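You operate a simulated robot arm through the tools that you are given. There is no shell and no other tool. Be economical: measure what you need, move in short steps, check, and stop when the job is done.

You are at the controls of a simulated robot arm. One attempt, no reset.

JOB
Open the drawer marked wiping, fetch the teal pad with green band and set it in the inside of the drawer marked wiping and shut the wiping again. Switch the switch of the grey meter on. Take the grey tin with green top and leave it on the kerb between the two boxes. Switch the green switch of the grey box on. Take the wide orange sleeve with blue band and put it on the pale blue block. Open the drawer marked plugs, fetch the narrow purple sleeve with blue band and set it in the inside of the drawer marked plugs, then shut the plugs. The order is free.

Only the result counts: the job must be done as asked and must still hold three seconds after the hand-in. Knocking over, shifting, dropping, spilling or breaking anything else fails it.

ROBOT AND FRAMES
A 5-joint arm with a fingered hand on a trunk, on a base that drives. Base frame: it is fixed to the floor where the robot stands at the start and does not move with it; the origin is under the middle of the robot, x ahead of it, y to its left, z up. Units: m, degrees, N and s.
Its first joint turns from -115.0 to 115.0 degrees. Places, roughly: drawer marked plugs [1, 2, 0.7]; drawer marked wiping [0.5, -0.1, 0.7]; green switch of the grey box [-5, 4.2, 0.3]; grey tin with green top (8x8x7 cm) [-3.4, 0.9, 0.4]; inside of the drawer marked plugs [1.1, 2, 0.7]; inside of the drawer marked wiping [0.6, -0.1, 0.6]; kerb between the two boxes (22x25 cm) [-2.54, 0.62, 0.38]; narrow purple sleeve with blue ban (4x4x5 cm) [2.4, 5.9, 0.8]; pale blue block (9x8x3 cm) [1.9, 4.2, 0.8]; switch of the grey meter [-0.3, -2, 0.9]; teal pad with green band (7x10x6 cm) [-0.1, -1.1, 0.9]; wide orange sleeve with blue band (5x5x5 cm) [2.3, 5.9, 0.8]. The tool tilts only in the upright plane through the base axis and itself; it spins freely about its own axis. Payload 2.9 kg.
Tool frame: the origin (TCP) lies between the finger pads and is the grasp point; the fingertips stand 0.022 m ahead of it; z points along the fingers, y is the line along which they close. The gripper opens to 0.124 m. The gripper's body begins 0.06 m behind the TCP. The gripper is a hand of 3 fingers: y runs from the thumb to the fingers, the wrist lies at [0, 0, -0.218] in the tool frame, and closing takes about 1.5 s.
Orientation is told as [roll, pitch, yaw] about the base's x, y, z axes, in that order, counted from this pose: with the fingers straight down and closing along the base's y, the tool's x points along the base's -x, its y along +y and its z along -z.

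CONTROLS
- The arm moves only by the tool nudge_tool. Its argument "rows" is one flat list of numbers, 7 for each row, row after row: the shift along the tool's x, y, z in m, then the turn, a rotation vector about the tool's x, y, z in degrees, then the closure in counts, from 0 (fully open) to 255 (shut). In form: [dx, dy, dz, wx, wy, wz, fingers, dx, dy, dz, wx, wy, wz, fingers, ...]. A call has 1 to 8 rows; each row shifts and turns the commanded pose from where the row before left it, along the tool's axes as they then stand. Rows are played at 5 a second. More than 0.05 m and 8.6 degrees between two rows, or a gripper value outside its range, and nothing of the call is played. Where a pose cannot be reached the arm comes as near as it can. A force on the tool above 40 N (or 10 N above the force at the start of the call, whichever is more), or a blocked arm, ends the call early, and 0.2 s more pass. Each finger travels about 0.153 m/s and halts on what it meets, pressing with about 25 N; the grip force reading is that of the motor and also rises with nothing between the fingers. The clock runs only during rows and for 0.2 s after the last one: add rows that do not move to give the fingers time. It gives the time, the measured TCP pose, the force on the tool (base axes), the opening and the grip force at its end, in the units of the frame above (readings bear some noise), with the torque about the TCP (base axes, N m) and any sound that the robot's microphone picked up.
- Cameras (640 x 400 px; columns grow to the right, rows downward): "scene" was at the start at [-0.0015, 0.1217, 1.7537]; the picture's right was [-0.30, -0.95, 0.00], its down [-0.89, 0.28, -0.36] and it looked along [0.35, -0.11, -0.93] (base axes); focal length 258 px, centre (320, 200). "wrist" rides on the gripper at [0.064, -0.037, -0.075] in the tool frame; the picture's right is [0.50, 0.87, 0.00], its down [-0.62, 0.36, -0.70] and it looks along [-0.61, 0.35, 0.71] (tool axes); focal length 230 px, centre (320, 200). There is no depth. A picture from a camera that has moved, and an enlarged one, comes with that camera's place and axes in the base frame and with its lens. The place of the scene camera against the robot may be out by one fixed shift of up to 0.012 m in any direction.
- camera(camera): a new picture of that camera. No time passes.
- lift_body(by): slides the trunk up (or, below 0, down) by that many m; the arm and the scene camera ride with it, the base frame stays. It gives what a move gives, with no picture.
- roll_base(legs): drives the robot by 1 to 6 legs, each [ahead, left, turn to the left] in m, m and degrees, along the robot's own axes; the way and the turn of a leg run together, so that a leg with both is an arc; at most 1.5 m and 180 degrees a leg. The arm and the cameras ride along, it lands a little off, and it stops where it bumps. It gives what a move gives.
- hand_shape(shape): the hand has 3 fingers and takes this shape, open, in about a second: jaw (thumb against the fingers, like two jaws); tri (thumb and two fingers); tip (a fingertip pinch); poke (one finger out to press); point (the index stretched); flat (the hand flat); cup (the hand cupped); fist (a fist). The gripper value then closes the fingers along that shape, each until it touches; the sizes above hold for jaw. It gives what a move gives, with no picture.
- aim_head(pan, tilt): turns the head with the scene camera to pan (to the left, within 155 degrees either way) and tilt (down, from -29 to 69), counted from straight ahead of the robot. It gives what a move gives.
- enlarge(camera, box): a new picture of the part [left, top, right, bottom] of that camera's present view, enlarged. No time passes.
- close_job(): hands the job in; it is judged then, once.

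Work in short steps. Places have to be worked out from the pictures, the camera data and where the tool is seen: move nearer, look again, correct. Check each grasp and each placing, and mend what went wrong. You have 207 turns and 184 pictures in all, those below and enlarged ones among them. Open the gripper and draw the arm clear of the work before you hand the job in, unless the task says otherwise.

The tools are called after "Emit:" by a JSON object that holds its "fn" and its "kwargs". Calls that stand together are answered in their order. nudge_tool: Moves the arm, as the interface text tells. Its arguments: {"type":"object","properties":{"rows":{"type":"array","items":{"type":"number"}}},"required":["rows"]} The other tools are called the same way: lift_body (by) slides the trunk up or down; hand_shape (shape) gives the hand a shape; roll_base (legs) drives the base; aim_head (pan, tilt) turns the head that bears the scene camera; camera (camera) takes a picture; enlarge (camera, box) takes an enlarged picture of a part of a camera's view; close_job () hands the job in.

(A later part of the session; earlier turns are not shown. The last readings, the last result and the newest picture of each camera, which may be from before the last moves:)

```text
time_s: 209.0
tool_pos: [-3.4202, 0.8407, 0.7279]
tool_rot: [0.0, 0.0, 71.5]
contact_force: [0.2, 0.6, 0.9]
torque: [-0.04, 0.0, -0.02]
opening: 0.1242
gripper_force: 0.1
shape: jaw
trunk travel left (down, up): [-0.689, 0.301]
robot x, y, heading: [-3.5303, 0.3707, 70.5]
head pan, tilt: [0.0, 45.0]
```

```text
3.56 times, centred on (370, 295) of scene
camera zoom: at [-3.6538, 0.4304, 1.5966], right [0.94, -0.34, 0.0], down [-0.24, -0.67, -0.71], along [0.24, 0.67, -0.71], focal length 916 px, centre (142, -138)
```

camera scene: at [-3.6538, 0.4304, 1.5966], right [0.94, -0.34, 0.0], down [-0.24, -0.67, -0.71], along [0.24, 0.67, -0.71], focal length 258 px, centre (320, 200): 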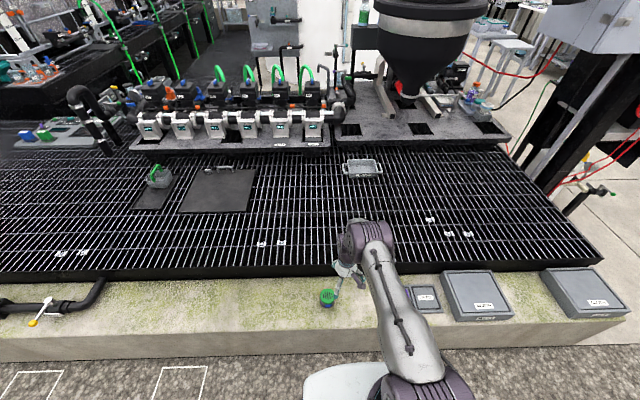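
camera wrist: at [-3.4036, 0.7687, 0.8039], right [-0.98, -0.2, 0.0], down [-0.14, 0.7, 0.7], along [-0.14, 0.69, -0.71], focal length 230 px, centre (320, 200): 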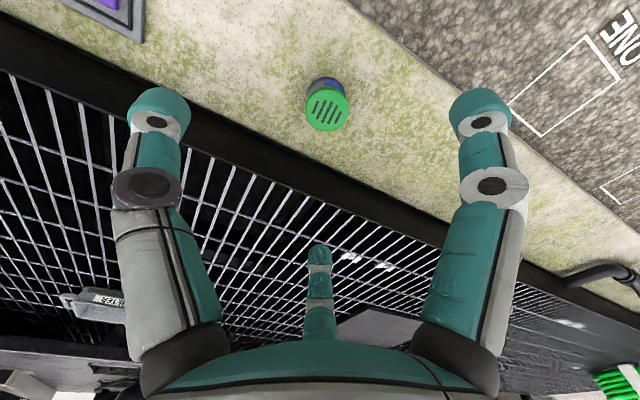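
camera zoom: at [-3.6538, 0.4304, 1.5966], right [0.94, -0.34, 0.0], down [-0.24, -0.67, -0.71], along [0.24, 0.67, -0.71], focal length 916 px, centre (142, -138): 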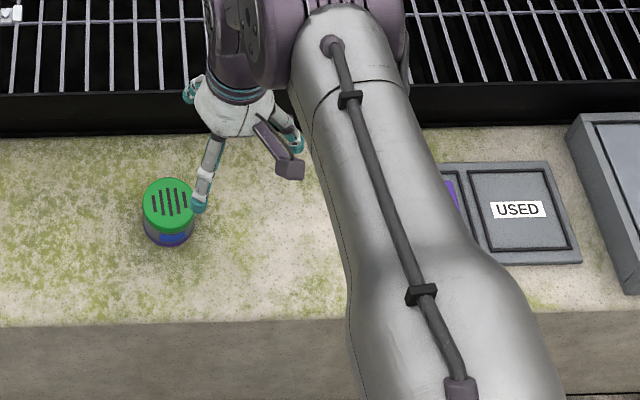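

Tin top is at (-3.445,0.915,0.448). Move over it, lower part-way and verify.

Emit:
{"fn": "roll_base", "kwargs": {"legs": [[0.062, 0.048, 0]]}}

Emit:
{"fn": "lift_body", "kwargs": {"by": -0.2}}

Emit:
{"fn": "camera", "kwargs": {"camera": "wrist"}}

```text
time_s: 210.1
tool_pos: [-3.4439, 0.9144, 0.7297]
tool_rot: [-0.1, 0.0, 71.6]
contact_force: [-0.1, 0.5, 0.2]
torque: [-0.01, 0.02, -0.04]
opening: 0.1242
gripper_force: 0.1
shape: jaw
trunk travel left (down, up): [-0.689, 0.301]
robot x, y, heading: [-3.5538, 0.4374, 70.1]
head pan, tilt: [0.0, 45.0]
```

```text
time_s: 212.2
tool_pos: [-3.4434, 0.9131, 0.5285]
tool_rot: [0.0, 0.0, 71.6]
contact_force: [-0.1, -0.1, 0.2]
torque: [0.01, 0.0, -0.02]
opening: 0.1237
gripper_force: 0.0
shape: jaw
trunk travel left (down, up): [-0.489, 0.501]
robot x, y, heading: [-3.5573, 0.4427, 70.2]
head pan, tilt: [0.0, 45.0]
```

```text
85 pictures are left
camera wrist: at [-3.4277, 0.8417, 0.6039], right [-0.98, -0.2, 0.0], down [-0.14, 0.7, 0.7], along [-0.14, 0.69, -0.71], focal length 230 px, centre (320, 200)
```

wrist: 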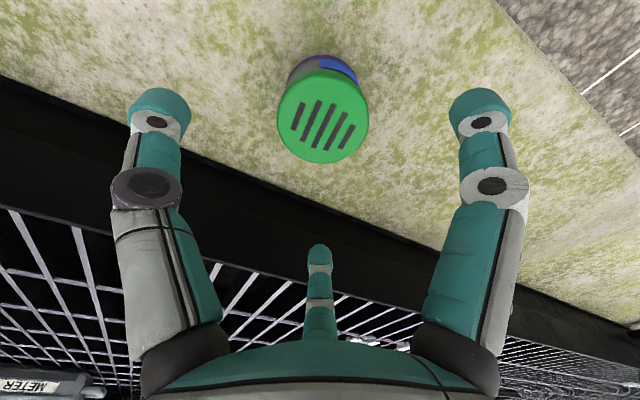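

Centred. Lower 0.11 m and close.

Emit:
{"fn": "lift_body", "kwargs": {"by": -0.11}}

Emit:
{"fn": "nudge_tool", "kwargs": {"rows": [0, 0, 0, 0, 0, 0, 50, 0, 0, 0, 0, 0, 0, 90, 0, 0, 0, 0, 0, 0, 130, 0, 0, 0, 0, 0, 0, 180, 0, 0, 0, 0, 0, 0, 255, 0, 0, 0, 0, 0, 0, 255, 0, 0, 0, 0, 0, 0, 255]}}

Emit:
{"fn": "camera", "kwargs": {"camera": "wrist"}}

```text
time_s: 213.7
tool_pos: [-3.4439, 0.9138, 0.4189]
tool_rot: [0.0, 0.0, 71.6]
contact_force: [0.1, 0.5, -0.7]
torque: [0.0, -0.01, -0.01]
opening: 0.1237
gripper_force: 0.0
shape: jaw
trunk travel left (down, up): [-0.379, 0.611]
robot x, y, heading: [-3.553, 0.4422, 70.2]
head pan, tilt: [0.0, 45.0]
```

```text
time_s: 215.3
tool_pos: [-3.4431, 0.9137, 0.4179]
tool_rot: [-0.1, 0.0, 71.6]
contact_force: [0.1, -0.9, 0.4]
torque: [-0.01, 0.0, 0.0]
opening: 0.0611
gripper_force: 25.2
shape: jaw
trunk travel left (down, up): [-0.379, 0.611]
robot x, y, heading: [-3.5543, 0.4427, 70.2]
head pan, tilt: [0.0, 45.0]
```

```text
84 pictures are left
camera wrist: at [-3.4277, 0.8418, 0.4938], right [-0.98, -0.2, 0.0], down [-0.14, 0.7, 0.7], along [-0.14, 0.69, -0.71], focal length 230 px, centre (320, 200)
```

wrist: 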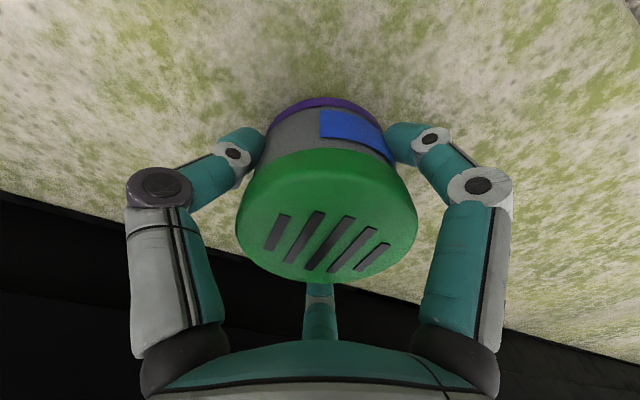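

Firm grip. Lift and carry along the kerb to between the boxes.

Emit:
{"fn": "lift_body", "kwargs": {"by": 0.25}}

Emit:
{"fn": "roll_base", "kwargs": {"legs": [[0.0, -0.93, 0], [0.025, 0, 0]]}}

Emit:
{"fn": "camera", "kwargs": {"camera": "wrist"}}

Emit:
{"fn": "camera", "kwargs": {"camera": "scene"}}

```text
time_s: 217.8
tool_pos: [-3.4432, 0.9144, 0.6694]
tool_rot: [-0.1, 0.0, 71.6]
contact_force: [0.1, -1.1, -1.7]
torque: [-0.01, -0.02, 0.03]
opening: 0.0608
gripper_force: 24.8
shape: jaw
trunk travel left (down, up): [-0.629, 0.361]
robot x, y, heading: [-3.5576, 0.4385, 70.0]
head pan, tilt: [0.0, 45.0]
```

```text
time_s: 223.2
tool_pos: [-2.5397, 0.6116, 0.668]
tool_rot: [0.0, 0.1, 71.0]
contact_force: [0.6, -0.5, -1.3]
torque: [-0.04, -0.04, 0.0]
opening: 0.0606
gripper_force: 25.7
shape: jaw
trunk travel left (down, up): [-0.629, 0.361]
robot x, y, heading: [-2.6561, 0.1409, 69.7]
head pan, tilt: [0.0, 45.0]
```

```text
83 pictures are left
camera wrist: at [-2.5253, 0.5388, 0.7433], right [-0.98, -0.19, 0.0], down [-0.14, 0.7, 0.7], along [-0.14, 0.69, -0.71], focal length 230 px, centre (320, 200)
```

wrist: 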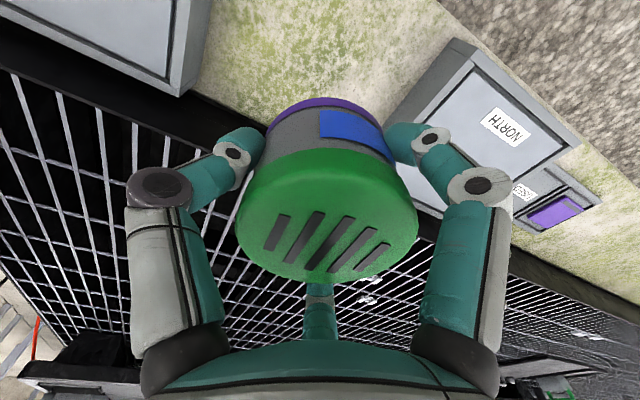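

```text
82 pictures are left
camera scene: at [-2.7784, 0.204, 1.5365], right [0.94, -0.35, 0.0], down [-0.25, -0.66, -0.71], along [0.25, 0.66, -0.71], focal length 258 px, centre (320, 200)
```

scene: 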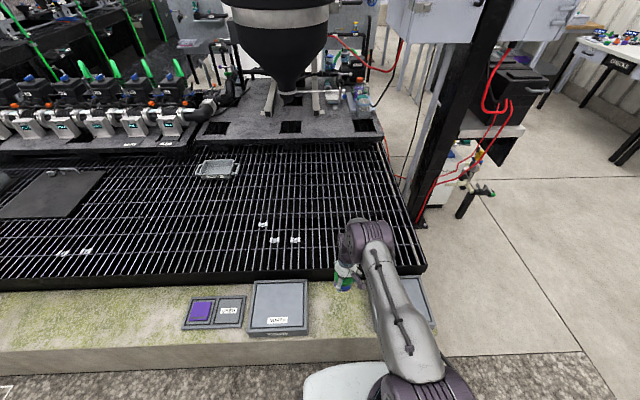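

Centred between the boxes. Lower to set it down.

Emit:
{"fn": "lift_body", "kwargs": {"by": -0.2}}

Emit:
{"fn": "lift_body", "kwargs": {"by": -0.04}}

Emit:
{"fn": "camera", "kwargs": {"camera": "wrist"}}

Emit:
{"fn": "lift_body", "kwargs": {"by": -0.008}}

```text
time_s: 225.4
tool_pos: [-2.5399, 0.6102, 0.469]
tool_rot: [0.0, 0.1, 71.0]
contact_force: [0.0, 0.3, -1.8]
torque: [0.0, -0.01, 0.0]
opening: 0.0608
gripper_force: 25.0
shape: jaw
trunk travel left (down, up): [-0.429, 0.561]
robot x, y, heading: [-2.6543, 0.1386, 69.5]
head pan, tilt: [0.0, 45.0]
```

```text
time_s: 226.2
tool_pos: [-2.541, 0.6096, 0.4297]
tool_rot: [0.0, -0.1, 71.1]
contact_force: [0.4, 0.2, -0.8]
torque: [0.03, -0.03, -0.03]
opening: 0.0608
gripper_force: 24.9
shape: jaw
trunk travel left (down, up): [-0.389, 0.601]
robot x, y, heading: [-2.6579, 0.1391, 69.7]
head pan, tilt: [0.0, 45.0]
```

```text
81 pictures are left
camera wrist: at [-2.5255, 0.5381, 0.5038], right [-0.98, -0.19, 0.0], down [-0.14, 0.7, 0.7], along [-0.13, 0.69, -0.71], focal length 230 px, centre (320, 200)
```

wrist: 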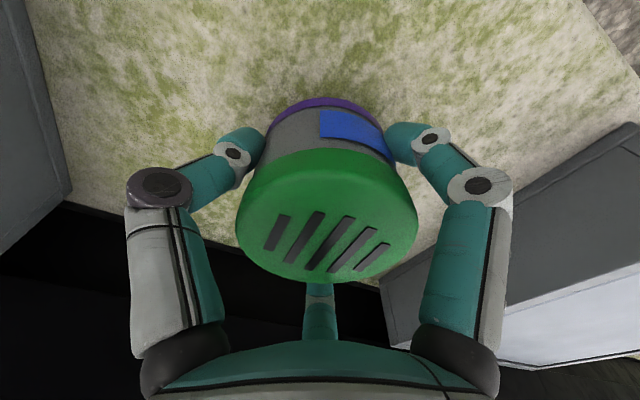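

```text
time_s: 226.8
tool_pos: [-2.5404, 0.6101, 0.4207]
tool_rot: [0.0, 0.0, 71.1]
contact_force: [-0.3, -0.9, -2.0]
torque: [0.0, 0.05, 0.01]
opening: 0.0608
gripper_force: 24.9
shape: jaw
trunk travel left (down, up): [-0.381, 0.609]
robot x, y, heading: [-2.6558, 0.136, 69.8]
head pan, tilt: [0.0, 45.0]
```

Emit:
{"fn": "lift_body", "kwargs": {"by": -0.004}}

Emit:
{"fn": "nudge_tool", "kwargs": {"rows": [0, 0, 0, 0, 0, 0, 100, 0, 0, 0, 0, 0, 0, 60, 0, 0, 0, 0, 0, 0, 20, 0, 0, 0, 0, 0, 0, 0, 0, 0, 0, 0, 0, 0, 0, 0, 0, 0, 0, 0, 0, 0]}}

Emit:
{"fn": "lift_body", "kwargs": {"by": 0.2}}

Emit:
{"fn": "camera", "kwargs": {"camera": "wrist"}}

```text
time_s: 227.3
tool_pos: [-2.5396, 0.61, 0.4184]
tool_rot: [0.0, -0.2, 71.0]
contact_force: [-0.9, -0.7, 8.9]
torque: [-0.04, -0.03, 0.03]
opening: 0.0609
gripper_force: 24.6
shape: jaw
trunk travel left (down, up): [-0.377, 0.613]
robot x, y, heading: [-2.6564, 0.1414, 69.7]
head pan, tilt: [0.0, 45.0]
```

```text
time_s: 228.7
tool_pos: [-2.5403, 0.6096, 0.4164]
tool_rot: [-0.1, 0.0, 71.0]
contact_force: [0.4, -0.5, 0.4]
torque: [-0.01, -0.02, -0.01]
opening: 0.124
gripper_force: 0.0
shape: jaw
trunk travel left (down, up): [-0.377, 0.613]
robot x, y, heading: [-2.657, 0.1398, 69.7]
head pan, tilt: [0.0, 45.0]
```

```text
time_s: 230.9
tool_pos: [-2.5414, 0.6104, 0.6164]
tool_rot: [0.0, -0.1, 71.2]
contact_force: [0.2, 0.5, -0.3]
torque: [-0.03, -0.03, 0.01]
opening: 0.1239
gripper_force: 0.0
shape: jaw
trunk travel left (down, up): [-0.577, 0.413]
robot x, y, heading: [-2.6552, 0.1389, 69.8]
head pan, tilt: [0.0, 45.0]
```

```text
80 pictures are left
camera wrist: at [-2.5255, 0.5382, 0.6918], right [-0.98, -0.19, 0.0], down [-0.14, 0.7, 0.7], along [-0.13, 0.69, -0.71], focal length 230 px, centre (320, 200)
```

wrist: 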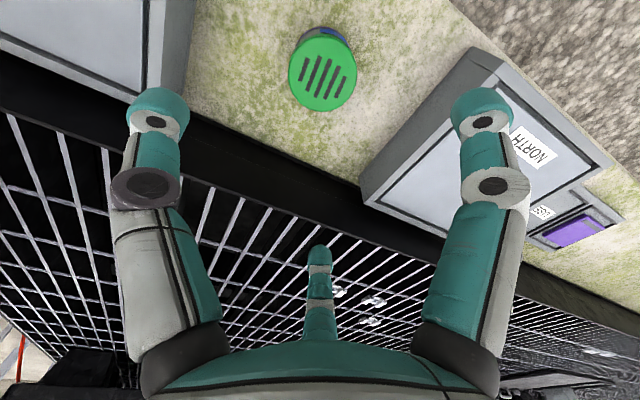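

Tin is placed. Retract and look toward the grey box at (-5,4.2).

Emit:
{"fn": "roll_base", "kwargs": {"legs": [[-0.3, 0, 0]]}}

Emit:
{"fn": "lift_body", "kwargs": {"by": 0.4}}

Emit:
{"fn": "aim_head", "kwargs": {"pan": 50, "tilt": 12}}

Emit:
{"fn": "camera", "kwargs": {"camera": "scene"}}

```text
time_s: 232.9
tool_pos: [-2.6435, 0.3341, 0.6181]
tool_rot: [0.0, -0.1, 71.1]
contact_force: [0.4, 0.1, -0.7]
torque: [-0.01, 0.0, -0.01]
opening: 0.1236
gripper_force: 0.0
shape: jaw
trunk travel left (down, up): [-0.577, 0.413]
robot x, y, heading: [-2.7579, -0.1383, 69.7]
head pan, tilt: [0.0, 45.0]
```

```text
time_s: 236.7
tool_pos: [-2.6435, 0.3326, 1.0159]
tool_rot: [0.0, -0.1, 71.2]
contact_force: [0.1, 0.2, 0.6]
torque: [0.0, 0.0, 0.0]
opening: 0.124
gripper_force: 0.1
shape: jaw
trunk travel left (down, up): [-0.977, 0.013]
robot x, y, heading: [-2.7634, -0.1421, 69.8]
head pan, tilt: [0.0, 45.0]
```

```text
time_s: 237.9
tool_pos: [-2.6431, 0.3325, 1.0168]
tool_rot: [0.0, 0.0, 71.2]
contact_force: [-0.8, -0.3, -1.0]
torque: [-0.05, 0.01, -0.02]
opening: 0.1241
gripper_force: 0.0
shape: jaw
trunk travel left (down, up): [-0.977, 0.013]
robot x, y, heading: [-2.7615, -0.1381, 69.5]
head pan, tilt: [50.0, 12.0]
```

```text
79 pictures are left
camera scene: at [-2.9563, -0.0699, 1.9362], right [0.87, 0.49, 0.0], down [0.1, -0.18, -0.98], along [-0.48, 0.85, -0.21], focal length 258 px, centre (320, 200)
```

scene: 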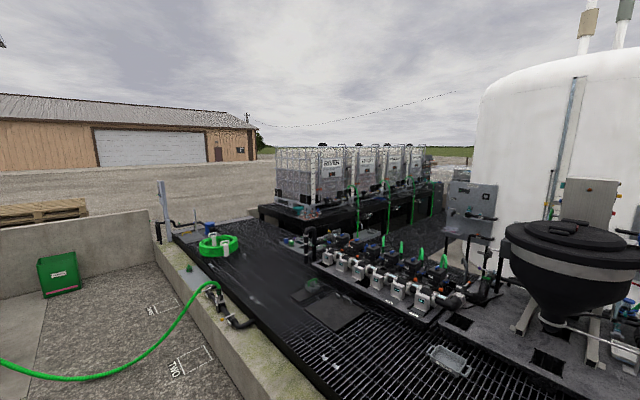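

Emit:
{"fn": "enlarge", "kwargs": {"camera": "scene", "box": [230, 180, 450, 310]}}

```text
2.91 times, centred on (340, 245) of scene
camera zoom: at [-2.9563, -0.0699, 1.9362], right [0.87, 0.49, 0.0], down [0.1, -0.18, -0.98], along [-0.48, 0.85, -0.21], focal length 749 px, centre (262, 69)
```

zoom: 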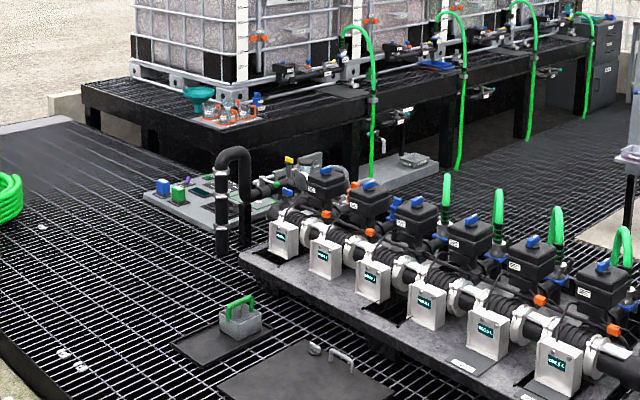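

The target seems to lie among the pump platform; I need a view from the other side. Drive around the rack.

Emit:
{"fn": "roll_base", "kwargs": {"legs": [[0, -1.0, 0], [0, -0.9, 0], [1.3, 0, 0], [1.3, 0.3, 0]]}}

Emit:
{"fn": "aim_head", "kwargs": {"pan": 80, "tilt": 15}}

Emit:
{"fn": "camera", "kwargs": {"camera": "scene"}}

```text
time_s: 259.7
tool_pos: [-0.1581, 2.209, 1.0165]
tool_rot: [0.0, -0.1, 68.6]
contact_force: [-0.2, -0.6, -0.6]
torque: [0.0, 0.0, -0.03]
opening: 0.1239
gripper_force: 0.0
shape: jaw
trunk travel left (down, up): [-0.977, 0.013]
robot x, y, heading: [-0.2942, 1.7385, 67.2]
head pan, tilt: [50.0, 12.0]
```

```text
time_s: 260.7
tool_pos: [-0.1581, 2.2098, 1.0174]
tool_rot: [0.0, -0.1, 68.7]
contact_force: [-0.3, 0.0, 0.1]
torque: [-0.06, 0.02, 0.03]
opening: 0.124
gripper_force: 0.0
shape: jaw
trunk travel left (down, up): [-0.977, 0.013]
robot x, y, heading: [-0.2943, 1.7478, 66.9]
head pan, tilt: [80.0, 15.0]
```

```text
77 pictures are left
camera scene: at [-0.5241, 1.7896, 1.9314], right [0.54, 0.84, 0.0], down [0.22, -0.14, -0.97], along [-0.81, 0.53, -0.26], focal length 258 px, centre (320, 200)
```

scene: 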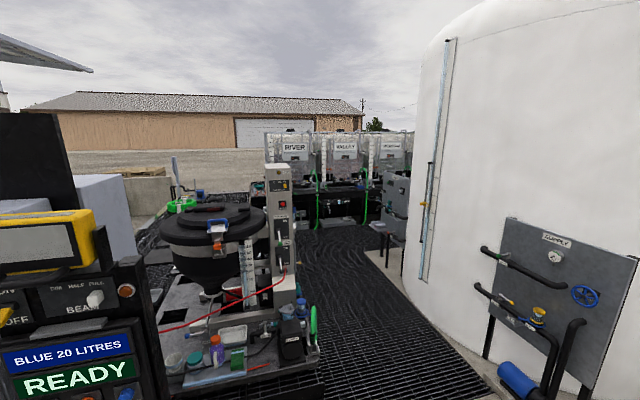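

Emit:
{"fn": "aim_head", "kwargs": {"pan": 72, "tilt": 42}}

Emit:
{"fn": "camera", "kwargs": {"camera": "scene"}}

```text
time_s: 261.6
tool_pos: [-0.1574, 2.2107, 1.0161]
tool_rot: [0.1, 0.0, 68.7]
contact_force: [0.2, 1.1, 0.0]
torque: [0.04, 0.01, 0.03]
opening: 0.1237
gripper_force: 0.0
shape: jaw
trunk travel left (down, up): [-0.977, 0.013]
robot x, y, heading: [-0.2973, 1.7399, 66.9]
head pan, tilt: [72.0, 42.0]
```

```text
76 pictures are left
camera scene: at [-0.509, 1.7936, 1.8889], right [0.65, 0.76, 0.0], down [0.51, -0.44, -0.74], along [-0.56, 0.49, -0.67], focal length 258 px, centre (320, 200)
```

scene: 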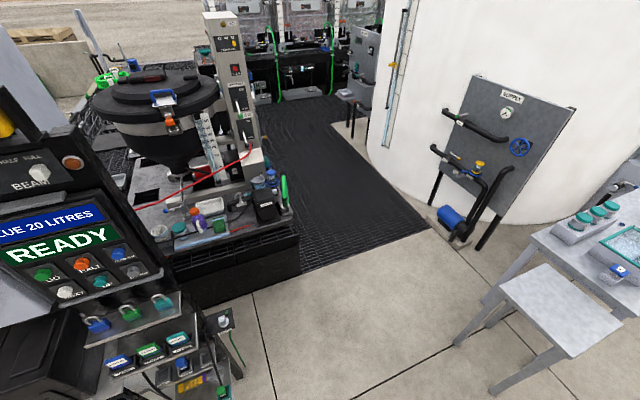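

The aisle floor between skid and tank is flush with the ground and runs straight toward the target. Drive in: ahead, turn, then along the aisle.

Emit:
{"fn": "roll_base", "kwargs": {"legs": [[0.5, 0.2, 0], [0, 0, 95.5], [0.5, -0.35, 0]]}}

Emit:
{"fn": "aim_head", "kwargs": {"pan": 0, "tilt": 25}}

Emit:
{"fn": "camera", "kwargs": {"camera": "scene"}}

```text
time_s: 271.8
tool_pos: [-1.1261, 2.8582, 1.018]
tool_rot: [0.1, -0.1, 164.1]
contact_force: [0.4, 0.1, 1.3]
torque: [0.03, 0.0, 0.0]
opening: 0.124
gripper_force: 0.0
shape: jaw
trunk travel left (down, up): [-0.977, 0.013]
robot x, y, heading: [-0.6481, 2.7653, 162.3]
head pan, tilt: [72.0, 42.0]
```

```text
time_s: 273.2
tool_pos: [-1.1255, 2.8597, 1.0161]
tool_rot: [0.0, 0.0, 163.9]
contact_force: [0.3, -0.4, -0.1]
torque: [0.0, 0.03, -0.01]
opening: 0.1238
gripper_force: 0.0
shape: jaw
trunk travel left (down, up): [-0.977, 0.013]
robot x, y, heading: [-0.6489, 2.7688, 162.6]
head pan, tilt: [0.0, 25.0]
```

```text
75 pictures are left
camera scene: at [-0.7174, 2.6328, 1.9151], right [0.3, 0.95, 0.0], down [0.4, -0.13, -0.91], along [-0.86, 0.27, -0.42], focal length 258 px, centre (320, 200)
```

scene: 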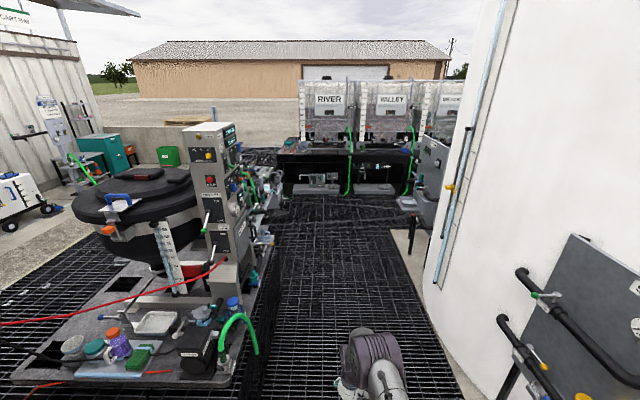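

Emit:
{"fn": "enlarge", "kwargs": {"camera": "scene", "box": [250, 130, 440, 240]}}

```text
3.37 times, centred on (345, 185) of scene
camera zoom: at [-0.7174, 2.6328, 1.9151], right [0.3, 0.95, 0.0], down [0.4, -0.13, -0.91], along [-0.86, 0.27, -0.42], focal length 868 px, centre (236, 250)
```

zoom: 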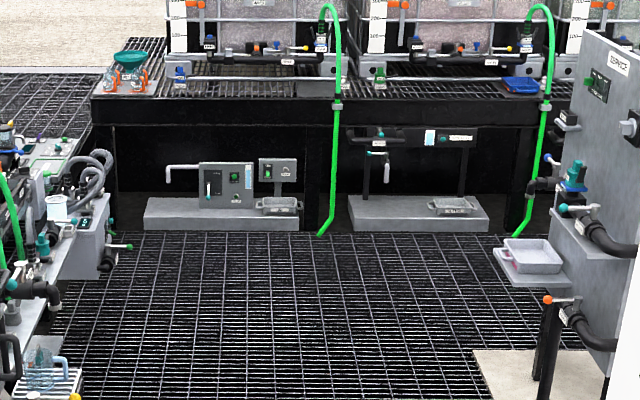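

The small grey box with a green rocker is under the RIVER tank rack, straight ahead about 4.5 m. Drive up the aisle.

Emit:
{"fn": "roll_base", "kwargs": {"legs": [[1.2, -0.1, 0], [1.2, 0, 0]]}}

Emit:
{"fn": "camera", "kwargs": {"camera": "scene"}}

```text
time_s: 285.1
tool_pos: [-3.408, 3.6865, 1.0166]
tool_rot: [-0.1, -0.1, 163.3]
contact_force: [0.4, -0.2, 0.0]
torque: [0.0, 0.01, 0.0]
opening: 0.1238
gripper_force: 0.1
shape: jaw
trunk travel left (down, up): [-0.977, 0.013]
robot x, y, heading: [-2.9322, 3.5928, 161.9]
head pan, tilt: [0.0, 25.0]
```

```text
73 pictures are left
camera scene: at [-3.0026, 3.4557, 1.9151], right [0.31, 0.95, 0.0], down [0.4, -0.13, -0.91], along [-0.86, 0.28, -0.42], focal length 258 px, centre (320, 200)
```

scene: 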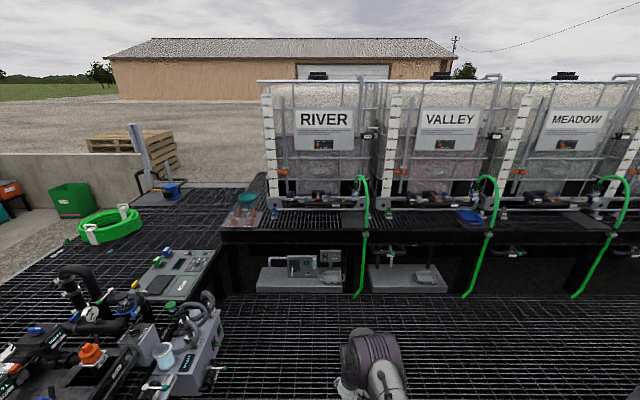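

Set the poke shape, make the tool horizontal, and lower the trunk for a view under the deck.

Emit:
{"fn": "hand_shape", "kwargs": {"shape": "poke"}}

Emit:
{"fn": "nudge_tool", "kwargs": {"rows": [0, 0, 0, 0, -8.5, 0, 0, 0, 0, 0, 0, -8.5, 0, 0, 0, 0, 0, 0, -8.5, 0, 0, 0, 0, 0, 0, -8.5, 0, 0, 0, 0, 0, 0, -8.5, 0, 0, 0, 0, 0, 0, -8.5, 0, 0, 0, 0, 0, 0, -8.5, 0, 0, 0, 0, 0, 0, -8.5, 0, 0]}}

Emit:
{"fn": "nudge_tool", "kwargs": {"rows": [0, 0, 0, 0, -8.5, 0, 0, 0, 0, 0, 0, -8.5, 0, 0]}}

Emit:
{"fn": "lift_body", "kwargs": {"by": -0.4}}

Emit:
{"fn": "lift_body", "kwargs": {"by": -0.2}}

Emit:
{"fn": "camera", "kwargs": {"camera": "scene"}}

Emit:
{"fn": "camera", "kwargs": {"camera": "wrist"}}

```text
time_s: 286.0
tool_pos: [-3.4086, 3.6873, 1.0165]
tool_rot: [0.0, 0.0, 163.4]
contact_force: [0.0, 0.8, 0.3]
torque: [0.03, -0.01, -0.01]
opening: 0.0001
gripper_force: 0.0
shape: poke
trunk travel left (down, up): [-0.977, 0.013]
robot x, y, heading: [-2.9315, 3.5856, 162.0]
head pan, tilt: [0.0, 25.0]
```

```text
time_s: 287.8
tool_pos: [-3.3997, 3.7276, 1.0155]
tool_rot: [0.4, -68.2, 163.4]
contact_force: [0.6, 0.1, -0.2]
torque: [0.0, 0.02, -0.01]
opening: 0.0
gripper_force: 0.1
shape: poke
out of reach, approached as far as the arm can: row 2, 3, 4, 5, 8
trunk travel left (down, up): [-0.977, 0.013]
robot x, y, heading: [-2.932, 3.5927, 161.9]
head pan, tilt: [0.0, 25.0]
```

```text
time_s: 288.4
tool_pos: [-3.3984, 3.7282, 1.0177]
tool_rot: [0.2, -85.3, 163.5]
contact_force: [0.1, -0.1, 0.4]
torque: [-0.04, 0.02, 0.0]
opening: 0.0
gripper_force: 0.0
shape: poke
trunk travel left (down, up): [-0.977, 0.013]
robot x, y, heading: [-2.9333, 3.5913, 161.9]
head pan, tilt: [0.0, 25.0]
```

```text
time_s: 292.2
tool_pos: [-3.3979, 3.7296, 0.617]
tool_rot: [0.3, -84.9, 163.3]
contact_force: [0.6, -0.4, -0.3]
torque: [0.0, 0.0, 0.02]
opening: 0.0001
gripper_force: 0.1
shape: poke
trunk travel left (down, up): [-0.577, 0.413]
robot x, y, heading: [-2.9312, 3.5905, 161.9]
head pan, tilt: [0.0, 25.0]
```

```text
time_s: 294.4
tool_pos: [-3.3979, 3.7283, 0.4175]
tool_rot: [0.4, -85.1, 163.4]
contact_force: [0.6, 0.4, -0.4]
torque: [0.03, 0.0, 0.03]
opening: 0.0
gripper_force: 0.0
shape: poke
trunk travel left (down, up): [-0.377, 0.613]
robot x, y, heading: [-2.9325, 3.5864, 161.8]
head pan, tilt: [0.0, 25.0]
```

```text
72 pictures are left
camera scene: at [-3.0029, 3.4559, 1.3152], right [0.31, 0.95, 0.0], down [0.4, -0.13, -0.91], along [-0.86, 0.28, -0.42], focal length 258 px, centre (320, 200)
```

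scene: 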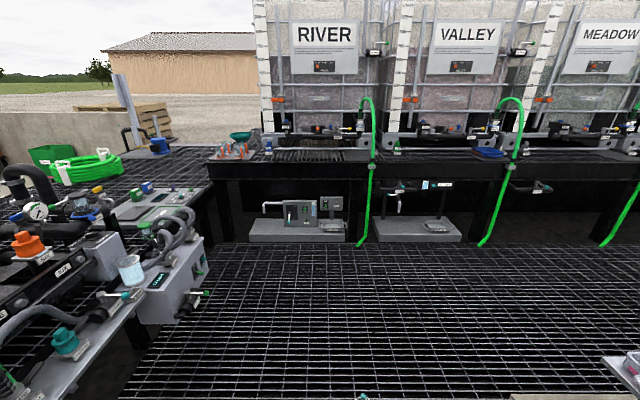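

```text
71 pictures are left
camera wrist: at [-3.3103, 3.7417, 0.3596], right [-0.2, -0.84, -0.5], down [0.52, -0.52, 0.68], along [-0.83, -0.12, 0.54], focal length 230 px, centre (320, 200)
```

wrist: 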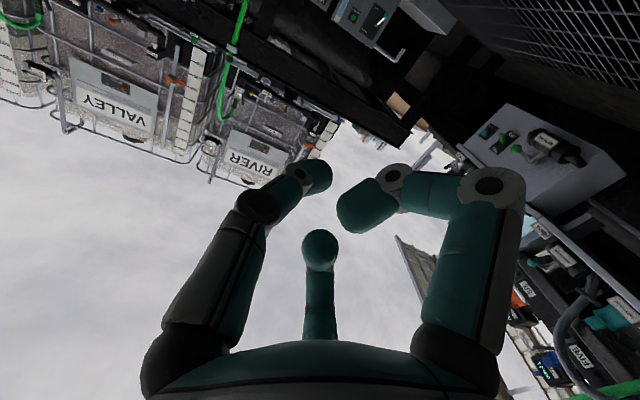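

Emit:
{"fn": "enlarge", "kwargs": {"camera": "scene", "box": [240, 170, 380, 260]}}

```text
4.44 times, centred on (310, 215) of scene
camera zoom: at [-3.0029, 3.4559, 1.3152], right [0.31, 0.95, 0.0], down [0.4, -0.13, -0.91], along [-0.86, 0.28, -0.42], focal length 1145 px, centre (364, 133)
```

zoom: 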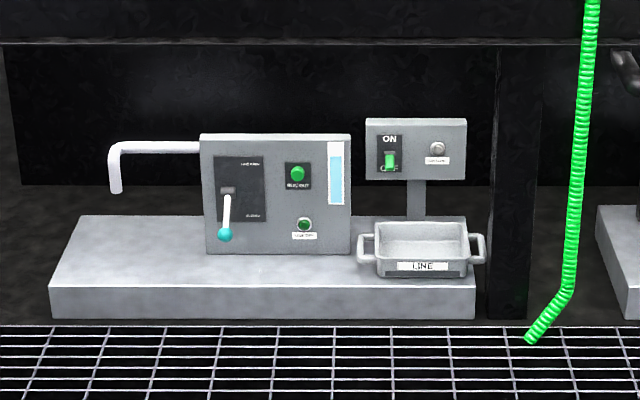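

The grey box has a toggle with ON at the top, now down (OFF). Drive closer.

Emit:
{"fn": "roll_base", "kwargs": {"legs": [[1.2, 0.09, 0]]}}

Emit:
{"fn": "aim_head", "kwargs": {"pan": 0, "tilt": 45}}

Emit:
{"fn": "camera", "kwargs": {"camera": "scene"}}

Emit:
{"fn": "camera", "kwargs": {"camera": "wrist"}}

```text
time_s: 300.6
tool_pos: [-4.577, 4.0318, 0.4172]
tool_rot: [0.2, -85.0, 162.8]
contact_force: [0.4, -0.1, 0.3]
torque: [-0.01, -0.03, 0.02]
opening: 0.0
gripper_force: 0.1
shape: poke
trunk travel left (down, up): [-0.377, 0.613]
robot x, y, heading: [-4.1124, 3.8869, 161.4]
head pan, tilt: [0.0, 25.0]
```

```text
time_s: 301.4
tool_pos: [-4.5771, 4.0317, 0.4175]
tool_rot: [0.3, -85.0, 162.7]
contact_force: [-0.1, 0.0, -0.4]
torque: [0.0, 0.02, -0.01]
opening: 0.0001
gripper_force: 0.0
shape: poke
trunk travel left (down, up): [-0.377, 0.613]
robot x, y, heading: [-4.1162, 3.8871, 161.4]
head pan, tilt: [0.0, 45.0]
```

```text
69 pictures are left
camera scene: at [-4.1749, 3.751, 1.2846], right [0.32, 0.95, 0.0], down [0.67, -0.23, -0.71], along [-0.67, 0.23, -0.71], focal length 258 px, centre (320, 200)
```

scene: 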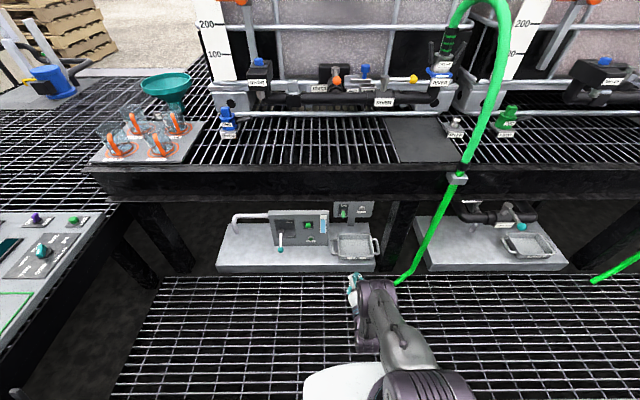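

```text
68 pictures are left
camera wrist: at [-4.4892, 4.0437, 0.3596], right [-0.21, -0.84, -0.5], down [0.51, -0.53, 0.68], along [-0.83, -0.11, 0.54], focal length 230 px, centre (320, 200)
```

wrist: 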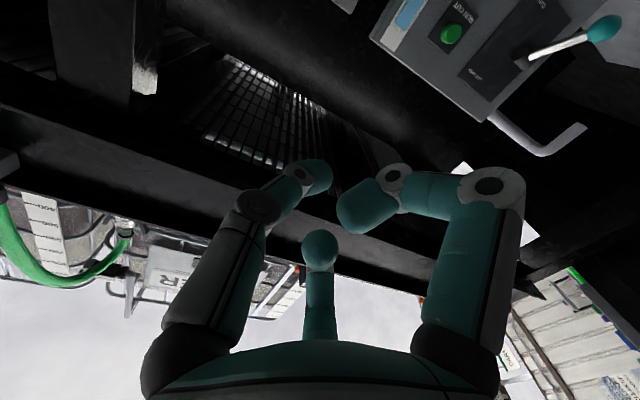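

Emit:
{"fn": "enlarge", "kwargs": {"camera": "scene", "box": [300, 180, 400, 260]}}

```text
5.00 times, centred on (350, 220) of scene
camera zoom: at [-4.1749, 3.751, 1.2846], right [0.32, 0.95, 0.0], down [0.67, -0.23, -0.71], along [-0.67, 0.23, -0.71], focal length 1288 px, centre (170, 100)
```

zoom: 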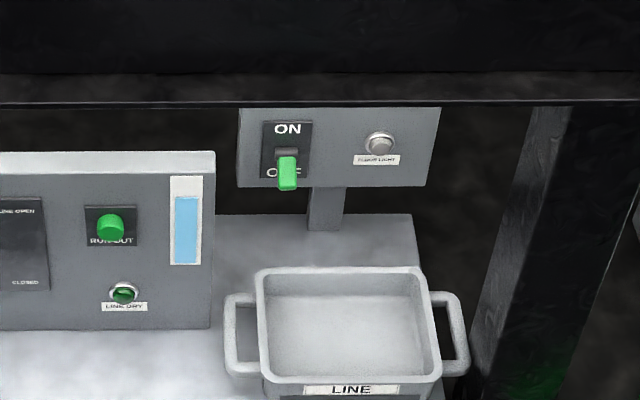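

Lever pivot is near (-4.99,4.158,0.303), tip hanging to about z 0.25; I'll push it up from below. Spin the tool a little to keep the camera clear of the tray, lower and approach.

Emit:
{"fn": "nudge_tool", "kwargs": {"rows": [0, 0, 0, 0, 0, -8.4, 0, 0, 0, 0, 0, 0, -8.4, 0, 0, 0, 0, 0, 0, -8.4, 0]}}

Emit:
{"fn": "lift_body", "kwargs": {"by": -0.192}}

Emit:
{"fn": "roll_base", "kwargs": {"legs": [[0.25, 0.01, 0]]}}

Emit:
{"fn": "camera", "kwargs": {"camera": "scene"}}

Emit:
{"fn": "camera", "kwargs": {"camera": "wrist"}}

```text
time_s: 302.2
tool_pos: [-4.5767, 4.0309, 0.417]
tool_rot: [-78.5, -64.3, -117.3]
contact_force: [-0.5, 0.2, 0.7]
torque: [-0.01, 0.04, 0.01]
opening: 0.0
gripper_force: 0.1
shape: poke
trunk travel left (down, up): [-0.377, 0.613]
robot x, y, heading: [-4.1133, 3.8853, 161.4]
head pan, tilt: [0.0, 45.0]
```

```text
time_s: 304.3
tool_pos: [-4.5779, 4.0317, 0.26]
tool_rot: [-83.3, -64.7, -113.0]
contact_force: [0.1, 0.0, 0.0]
torque: [0.0, 0.01, -0.03]
opening: 0.0001
gripper_force: 0.2
shape: poke
trunk travel left (down, up): [-0.185, 0.805]
robot x, y, heading: [-4.1147, 3.8874, 161.2]
head pan, tilt: [0.0, 45.0]
```

```text
time_s: 306.1
tool_pos: [-4.8232, 4.1049, 0.2623]
tool_rot: [-84.5, -64.7, -112.2]
contact_force: [0.5, 0.4, -0.4]
torque: [0.0, -0.01, -0.03]
opening: 0.0001
gripper_force: 0.0
shape: poke
trunk travel left (down, up): [-0.185, 0.805]
robot x, y, heading: [-4.3532, 3.96, 161.4]
head pan, tilt: [0.0, 45.0]
```

```text
66 pictures are left
camera scene: at [-4.3861, 3.8134, 1.1048], right [0.32, 0.95, 0.0], down [0.65, -0.22, -0.73], along [-0.69, 0.24, -0.68], focal length 258 px, centre (320, 200)
```

scene: 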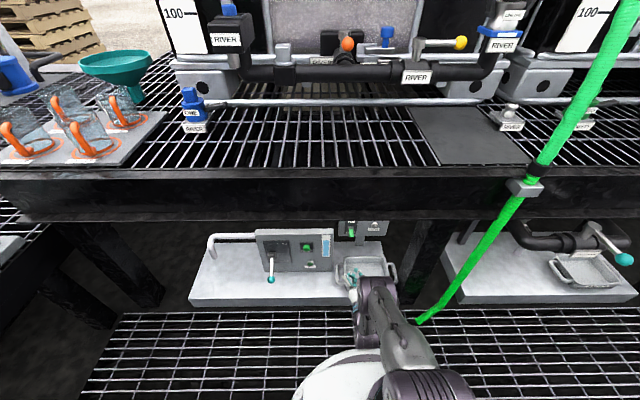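

```text
65 pictures are left
camera wrist: at [-4.7302, 4.1412, 0.2223], right [-0.14, -0.56, -0.82], down [0.48, -0.76, 0.44], along [-0.87, -0.34, 0.37], focal length 230 px, centre (320, 200)
```

wrist: 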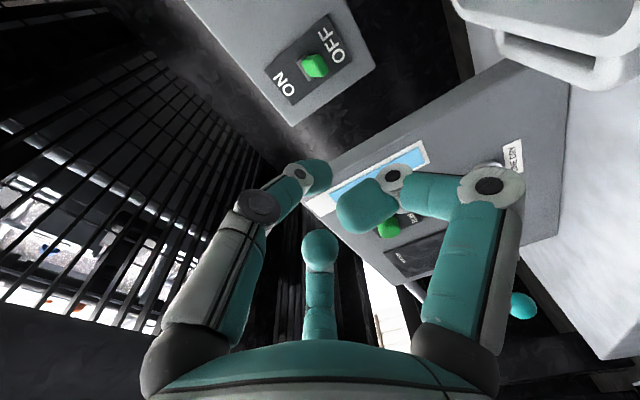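

The robot seems to have tilted slightly (something of the arm bears on the floor). Raise the trunk a little to undo this and check.

Emit:
{"fn": "lift_body", "kwargs": {"by": 0.05}}

Emit:
{"fn": "camera", "kwargs": {"camera": "wrist"}}

Emit:
{"fn": "aim_head", "kwargs": {"pan": -10, "tilt": 68}}

Emit:
{"fn": "camera", "kwargs": {"camera": "scene"}}

```text
time_s: 307.0
tool_pos: [-4.8259, 4.1052, 0.2829]
tool_rot: [-80.2, -64.5, -116.1]
contact_force: [-0.5, 0.6, -0.5]
torque: [0.0, 0.02, -0.01]
opening: 0.0003
gripper_force: 0.2
shape: poke
trunk travel left (down, up): [-0.235, 0.755]
robot x, y, heading: [-4.3523, 3.9592, 160.9]
head pan, tilt: [0.0, 45.0]
```

```text
64 pictures are left
camera wrist: at [-4.7325, 4.1419, 0.2462], right [-0.11, -0.56, -0.82], down [0.47, -0.76, 0.46], along [-0.88, -0.33, 0.35], focal length 230 px, centre (320, 200)
```

wrist: 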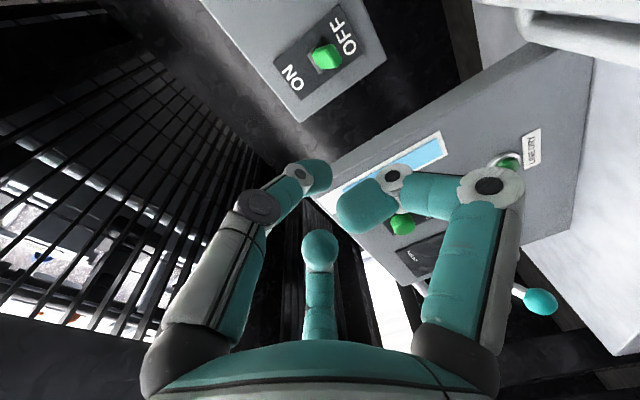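

```text
time_s: 307.9
tool_pos: [-4.8264, 4.1074, 0.2843]
tool_rot: [-80.4, -64.6, -115.7]
contact_force: [1.1, 0.2, 0.9]
torque: [0.0, -0.03, 0.02]
opening: 0.0004
gripper_force: 0.1
shape: poke
trunk travel left (down, up): [-0.235, 0.755]
robot x, y, heading: [-4.3526, 3.9605, 161.2]
head pan, tilt: [-10.0, 68.0]
```

```text
63 pictures are left
camera scene: at [-4.3886, 3.8238, 1.1145], right [0.48, 0.88, 0.0], down [0.81, -0.45, -0.38], along [-0.33, 0.18, -0.93], focal length 258 px, centre (320, 200)
```

scene: 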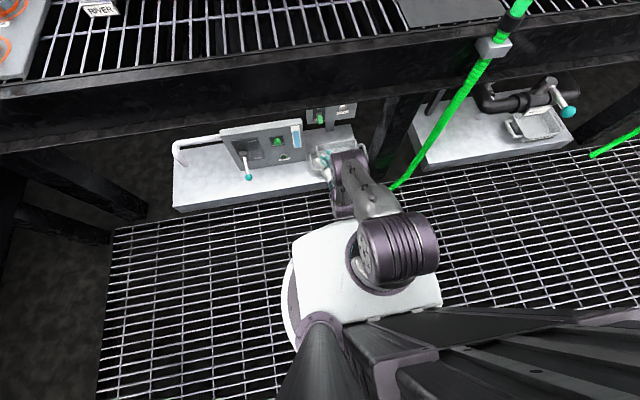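

Contact begins around this trunk height, so I'll raise the trunk 0.12 m and instead lower the hand with the arm, which straightens it.

Emit:
{"fn": "lift_body", "kwargs": {"by": 0.13}}

Emit:
{"fn": "nudge_tool", "kwargs": {"rows": [0.0362, 0.017, 0, 0, 0, 0, 0, 0.0362, 0.017, 0, 0, 0, 0, 0, 0.0362, 0.017, 0, 0, 0, 0, 0, 0.0362, 0.017, 0, 0, 0, 0, 0]}}

Emit:
{"fn": "camera", "kwargs": {"camera": "scene"}}

Emit:
{"fn": "camera", "kwargs": {"camera": "wrist"}}

```text
time_s: 309.5
tool_pos: [-4.826, 4.1062, 0.4135]
tool_rot: [-80.4, -64.5, -115.8]
contact_force: [0.3, 0.0, -0.2]
torque: [0.02, -0.02, -0.02]
opening: 0.0
gripper_force: 0.1
shape: poke
trunk travel left (down, up): [-0.365, 0.625]
robot x, y, heading: [-4.3549, 3.9559, 161.1]
head pan, tilt: [-10.0, 68.0]
```

```text
time_s: 310.5
tool_pos: [-4.8021, 4.0989, 0.3213]
tool_rot: [-80.2, -64.4, -116.1]
contact_force: [-0.1, -0.8, 0.1]
torque: [-0.02, 0.02, 0.0]
opening: 0.0
gripper_force: 0.0
shape: poke
out of reach, approached as far as the arm can: row 3, 4
trunk travel left (down, up): [-0.365, 0.625]
robot x, y, heading: [-4.3548, 3.9614, 161.0]
head pan, tilt: [-10.0, 68.0]
```

```text
62 pictures are left
camera scene: at [-4.3885, 3.8238, 1.2444], right [0.48, 0.88, 0.0], down [0.81, -0.45, -0.37], along [-0.33, 0.18, -0.93], focal length 258 px, centre (320, 200)
```

scene: 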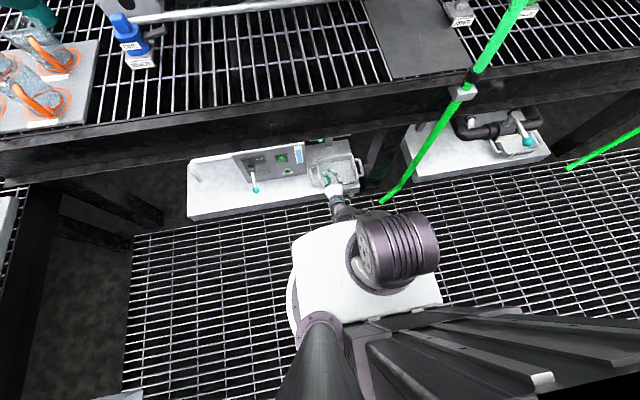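

```text
61 pictures are left
camera wrist: at [-4.7097, 4.135, 0.2837], right [-0.11, -0.56, -0.82], down [0.47, -0.76, 0.46], along [-0.88, -0.33, 0.35], focal length 230 px, centre (320, 200)
```

wrist: 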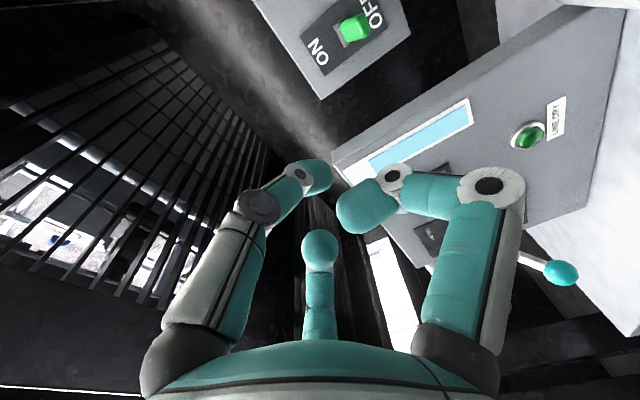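

The arm is now nearly straight; lower the trunk by 0.085 and check that nothing bears.

Emit:
{"fn": "lift_body", "kwargs": {"by": -0.085}}

Emit:
{"fn": "camera", "kwargs": {"camera": "wrist"}}

Emit:
{"fn": "aim_head", "kwargs": {"pan": 0, "tilt": 50}}

Emit:
{"fn": "enlarge", "kwargs": {"camera": "scene", "box": [290, 150, 430, 260]}}

```text
time_s: 311.7
tool_pos: [-4.8027, 4.1006, 0.2666]
tool_rot: [-86.0, -64.8, -110.7]
contact_force: [-0.6, -0.2, -0.2]
torque: [0.0, 0.02, 0.03]
opening: 0.0
gripper_force: 0.0
shape: poke
trunk travel left (down, up): [-0.28, 0.71]
robot x, y, heading: [-4.3544, 3.9578, 161.1]
head pan, tilt: [-10.0, 68.0]
```

```text
60 pictures are left
camera wrist: at [-4.7112, 4.1355, 0.227], right [-0.15, -0.55, -0.82], down [0.49, -0.76, 0.43], along [-0.86, -0.34, 0.38], focal length 230 px, centre (320, 200)
```

wrist: 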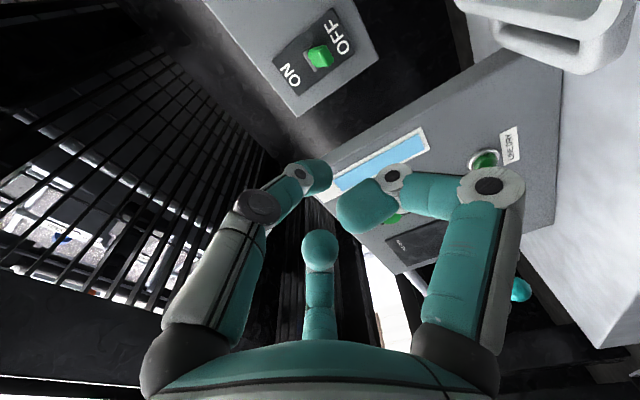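

```text
time_s: 312.5
tool_pos: [-4.8036, 4.0988, 0.2677]
tool_rot: [-86.2, -64.8, -110.5]
contact_force: [-0.5, -0.3, -0.3]
torque: [-0.01, 0.02, 0.02]
opening: 0.0
gripper_force: 0.1
shape: poke
trunk travel left (down, up): [-0.28, 0.71]
robot x, y, heading: [-4.3555, 3.9561, 161.0]
head pan, tilt: [0.0, 50.0]
```

```text
3.64 times, centred on (360, 205) of scene
camera zoom: at [-4.3779, 3.8107, 1.1923], right [0.32, 0.95, 0.0], down [0.7, -0.24, -0.67], along [-0.63, 0.22, -0.74], focal length 936 px, centre (174, 182)
```

zoom: 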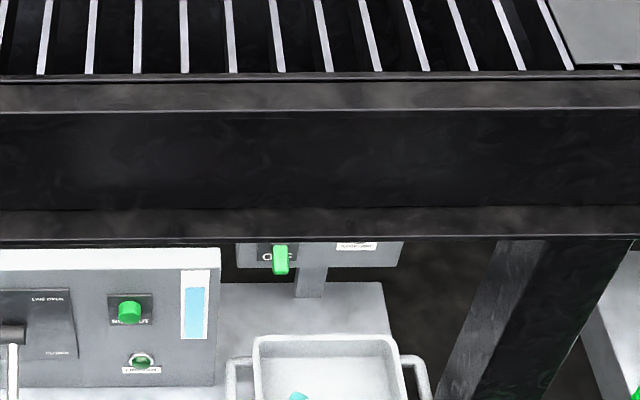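

The wrist joint apparently bears on the robot's own base disc; it must reach further forward. Raise the trunk, back off, and extend the hand up and forward relative to the shoulder.

Emit:
{"fn": "lift_body", "kwargs": {"by": 0.1}}

Emit:
{"fn": "roll_base", "kwargs": {"legs": [[-0.25, 0, 0]]}}

Emit:
{"fn": "nudge_tool", "kwargs": {"rows": [-0.0453, -0.0212, 0, 0, 0, 0, 0, -0.0453, -0.0212, 0, 0, 0, 0, 0, -0.0453, -0.0212, 0, 0, 0, 0, 0, -0.02, -0.01, 0.04, 0, 0, 0, 0, 0, 0, 0.04, 0, 0, 0, 0, 0, 0, 0.04, 0, 0, 0, 0, 0, 0, 0.04, 0, 0, 0, 0]}}

Emit:
{"fn": "camera", "kwargs": {"camera": "scene"}}

```text
time_s: 313.8
tool_pos: [-4.8041, 4.0991, 0.3359]
tool_rot: [-80.3, -64.5, -116.0]
contact_force: [0.5, -0.7, -0.7]
torque: [0.03, 0.03, 0.0]
opening: 0.0
gripper_force: 0.0
shape: poke
trunk travel left (down, up): [-0.38, 0.61]
robot x, y, heading: [-4.351, 3.9569, 161.3]
head pan, tilt: [0.0, 50.0]
```

```text
time_s: 315.6
tool_pos: [-4.5679, 4.0187, 0.3356]
tool_rot: [-80.4, -64.5, -115.8]
contact_force: [-0.1, -0.1, -0.4]
torque: [-0.01, -0.03, 0.02]
opening: 0.0
gripper_force: 0.1
shape: poke
trunk travel left (down, up): [-0.38, 0.61]
robot x, y, heading: [-4.1182, 3.8811, 161.3]
head pan, tilt: [0.0, 50.0]
```

```text
time_s: 317.2
tool_pos: [-4.7306, 4.0691, 0.4953]
tool_rot: [-80.3, -64.5, -116.0]
contact_force: [0.7, -0.9, 1.1]
torque: [-0.01, 0.02, 0.01]
opening: 0.0004
gripper_force: 0.2
shape: poke
trunk travel left (down, up): [-0.38, 0.61]
robot x, y, heading: [-4.1207, 3.88, 161.0]
head pan, tilt: [0.0, 50.0]
```

```text
58 pictures are left
camera scene: at [-4.1766, 3.7409, 1.2806], right [0.32, 0.95, 0.0], down [0.73, -0.25, -0.64], along [-0.61, 0.21, -0.77], focal length 258 px, centre (320, 200)
```

scene: 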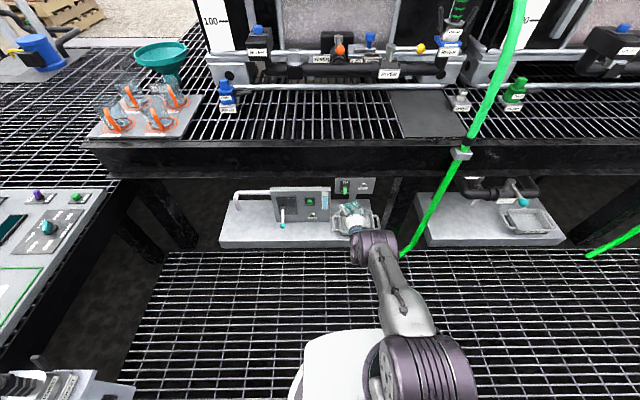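

Now lower the trunk with the hand extended.

Emit:
{"fn": "lift_body", "kwargs": {"by": -0.2}}

Emit:
{"fn": "lift_body", "kwargs": {"by": -0.065}}

Emit:
{"fn": "aim_head", "kwargs": {"pan": 0, "tilt": 32}}

Emit:
{"fn": "enlarge", "kwargs": {"camera": "scene", "box": [270, 160, 430, 280]}}

Emit:
{"fn": "camera", "kwargs": {"camera": "wrist"}}

```text
time_s: 319.4
tool_pos: [-4.7307, 4.0698, 0.2953]
tool_rot: [-80.3, -64.5, -115.9]
contact_force: [0.1, -0.9, -0.5]
torque: [0.01, 0.03, -0.04]
opening: 0.0
gripper_force: 0.1
shape: poke
trunk travel left (down, up): [-0.18, 0.81]
robot x, y, heading: [-4.1204, 3.8797, 161.1]
head pan, tilt: [0.0, 50.0]
```

```text
time_s: 320.5
tool_pos: [-4.7304, 4.0698, 0.231]
tool_rot: [-80.5, -64.5, -116.0]
contact_force: [-0.3, 0.0, -0.4]
torque: [0.03, -0.03, -0.02]
opening: 0.0
gripper_force: 0.2
shape: poke
trunk travel left (down, up): [-0.115, 0.875]
robot x, y, heading: [-4.1158, 3.8761, 161.2]
head pan, tilt: [0.0, 50.0]
```

```text
time_s: 321.3
tool_pos: [-4.7305, 4.0698, 0.2306]
tool_rot: [-80.4, -64.4, -115.8]
contact_force: [0.4, -0.1, 0.1]
torque: [0.0, 0.02, 0.02]
opening: 0.0
gripper_force: 0.0
shape: poke
trunk travel left (down, up): [-0.115, 0.875]
robot x, y, heading: [-4.1203, 3.8788, 161.6]
head pan, tilt: [0.0, 32.0]
```

```text
3.33 times, centred on (350, 220) of scene
camera zoom: at [-4.1884, 3.7449, 1.0419], right [0.32, 0.95, 0.0], down [0.5, -0.17, -0.85], along [-0.8, 0.27, -0.53], focal length 858 px, centre (220, 133)
```

zoom: 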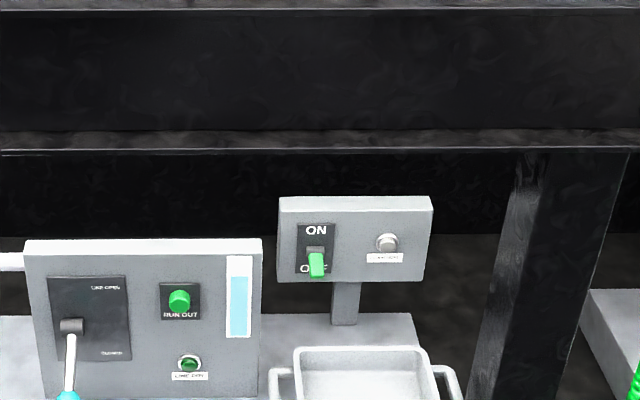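

```text
56 pictures are left
camera wrist: at [-4.6372, 4.1049, 0.1938], right [-0.11, -0.56, -0.82], down [0.47, -0.76, 0.46], along [-0.88, -0.33, 0.35], focal length 230 px, centre (320, 200)
```

wrist: 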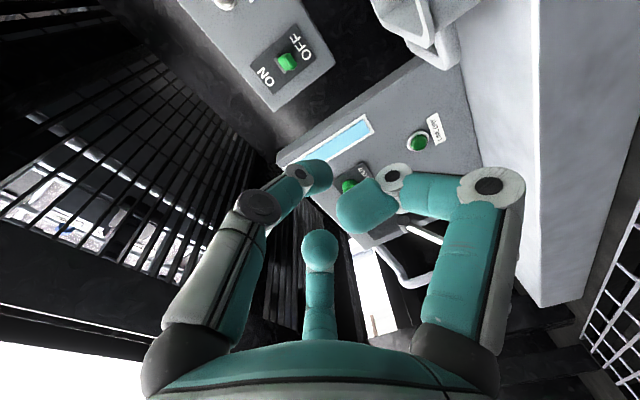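

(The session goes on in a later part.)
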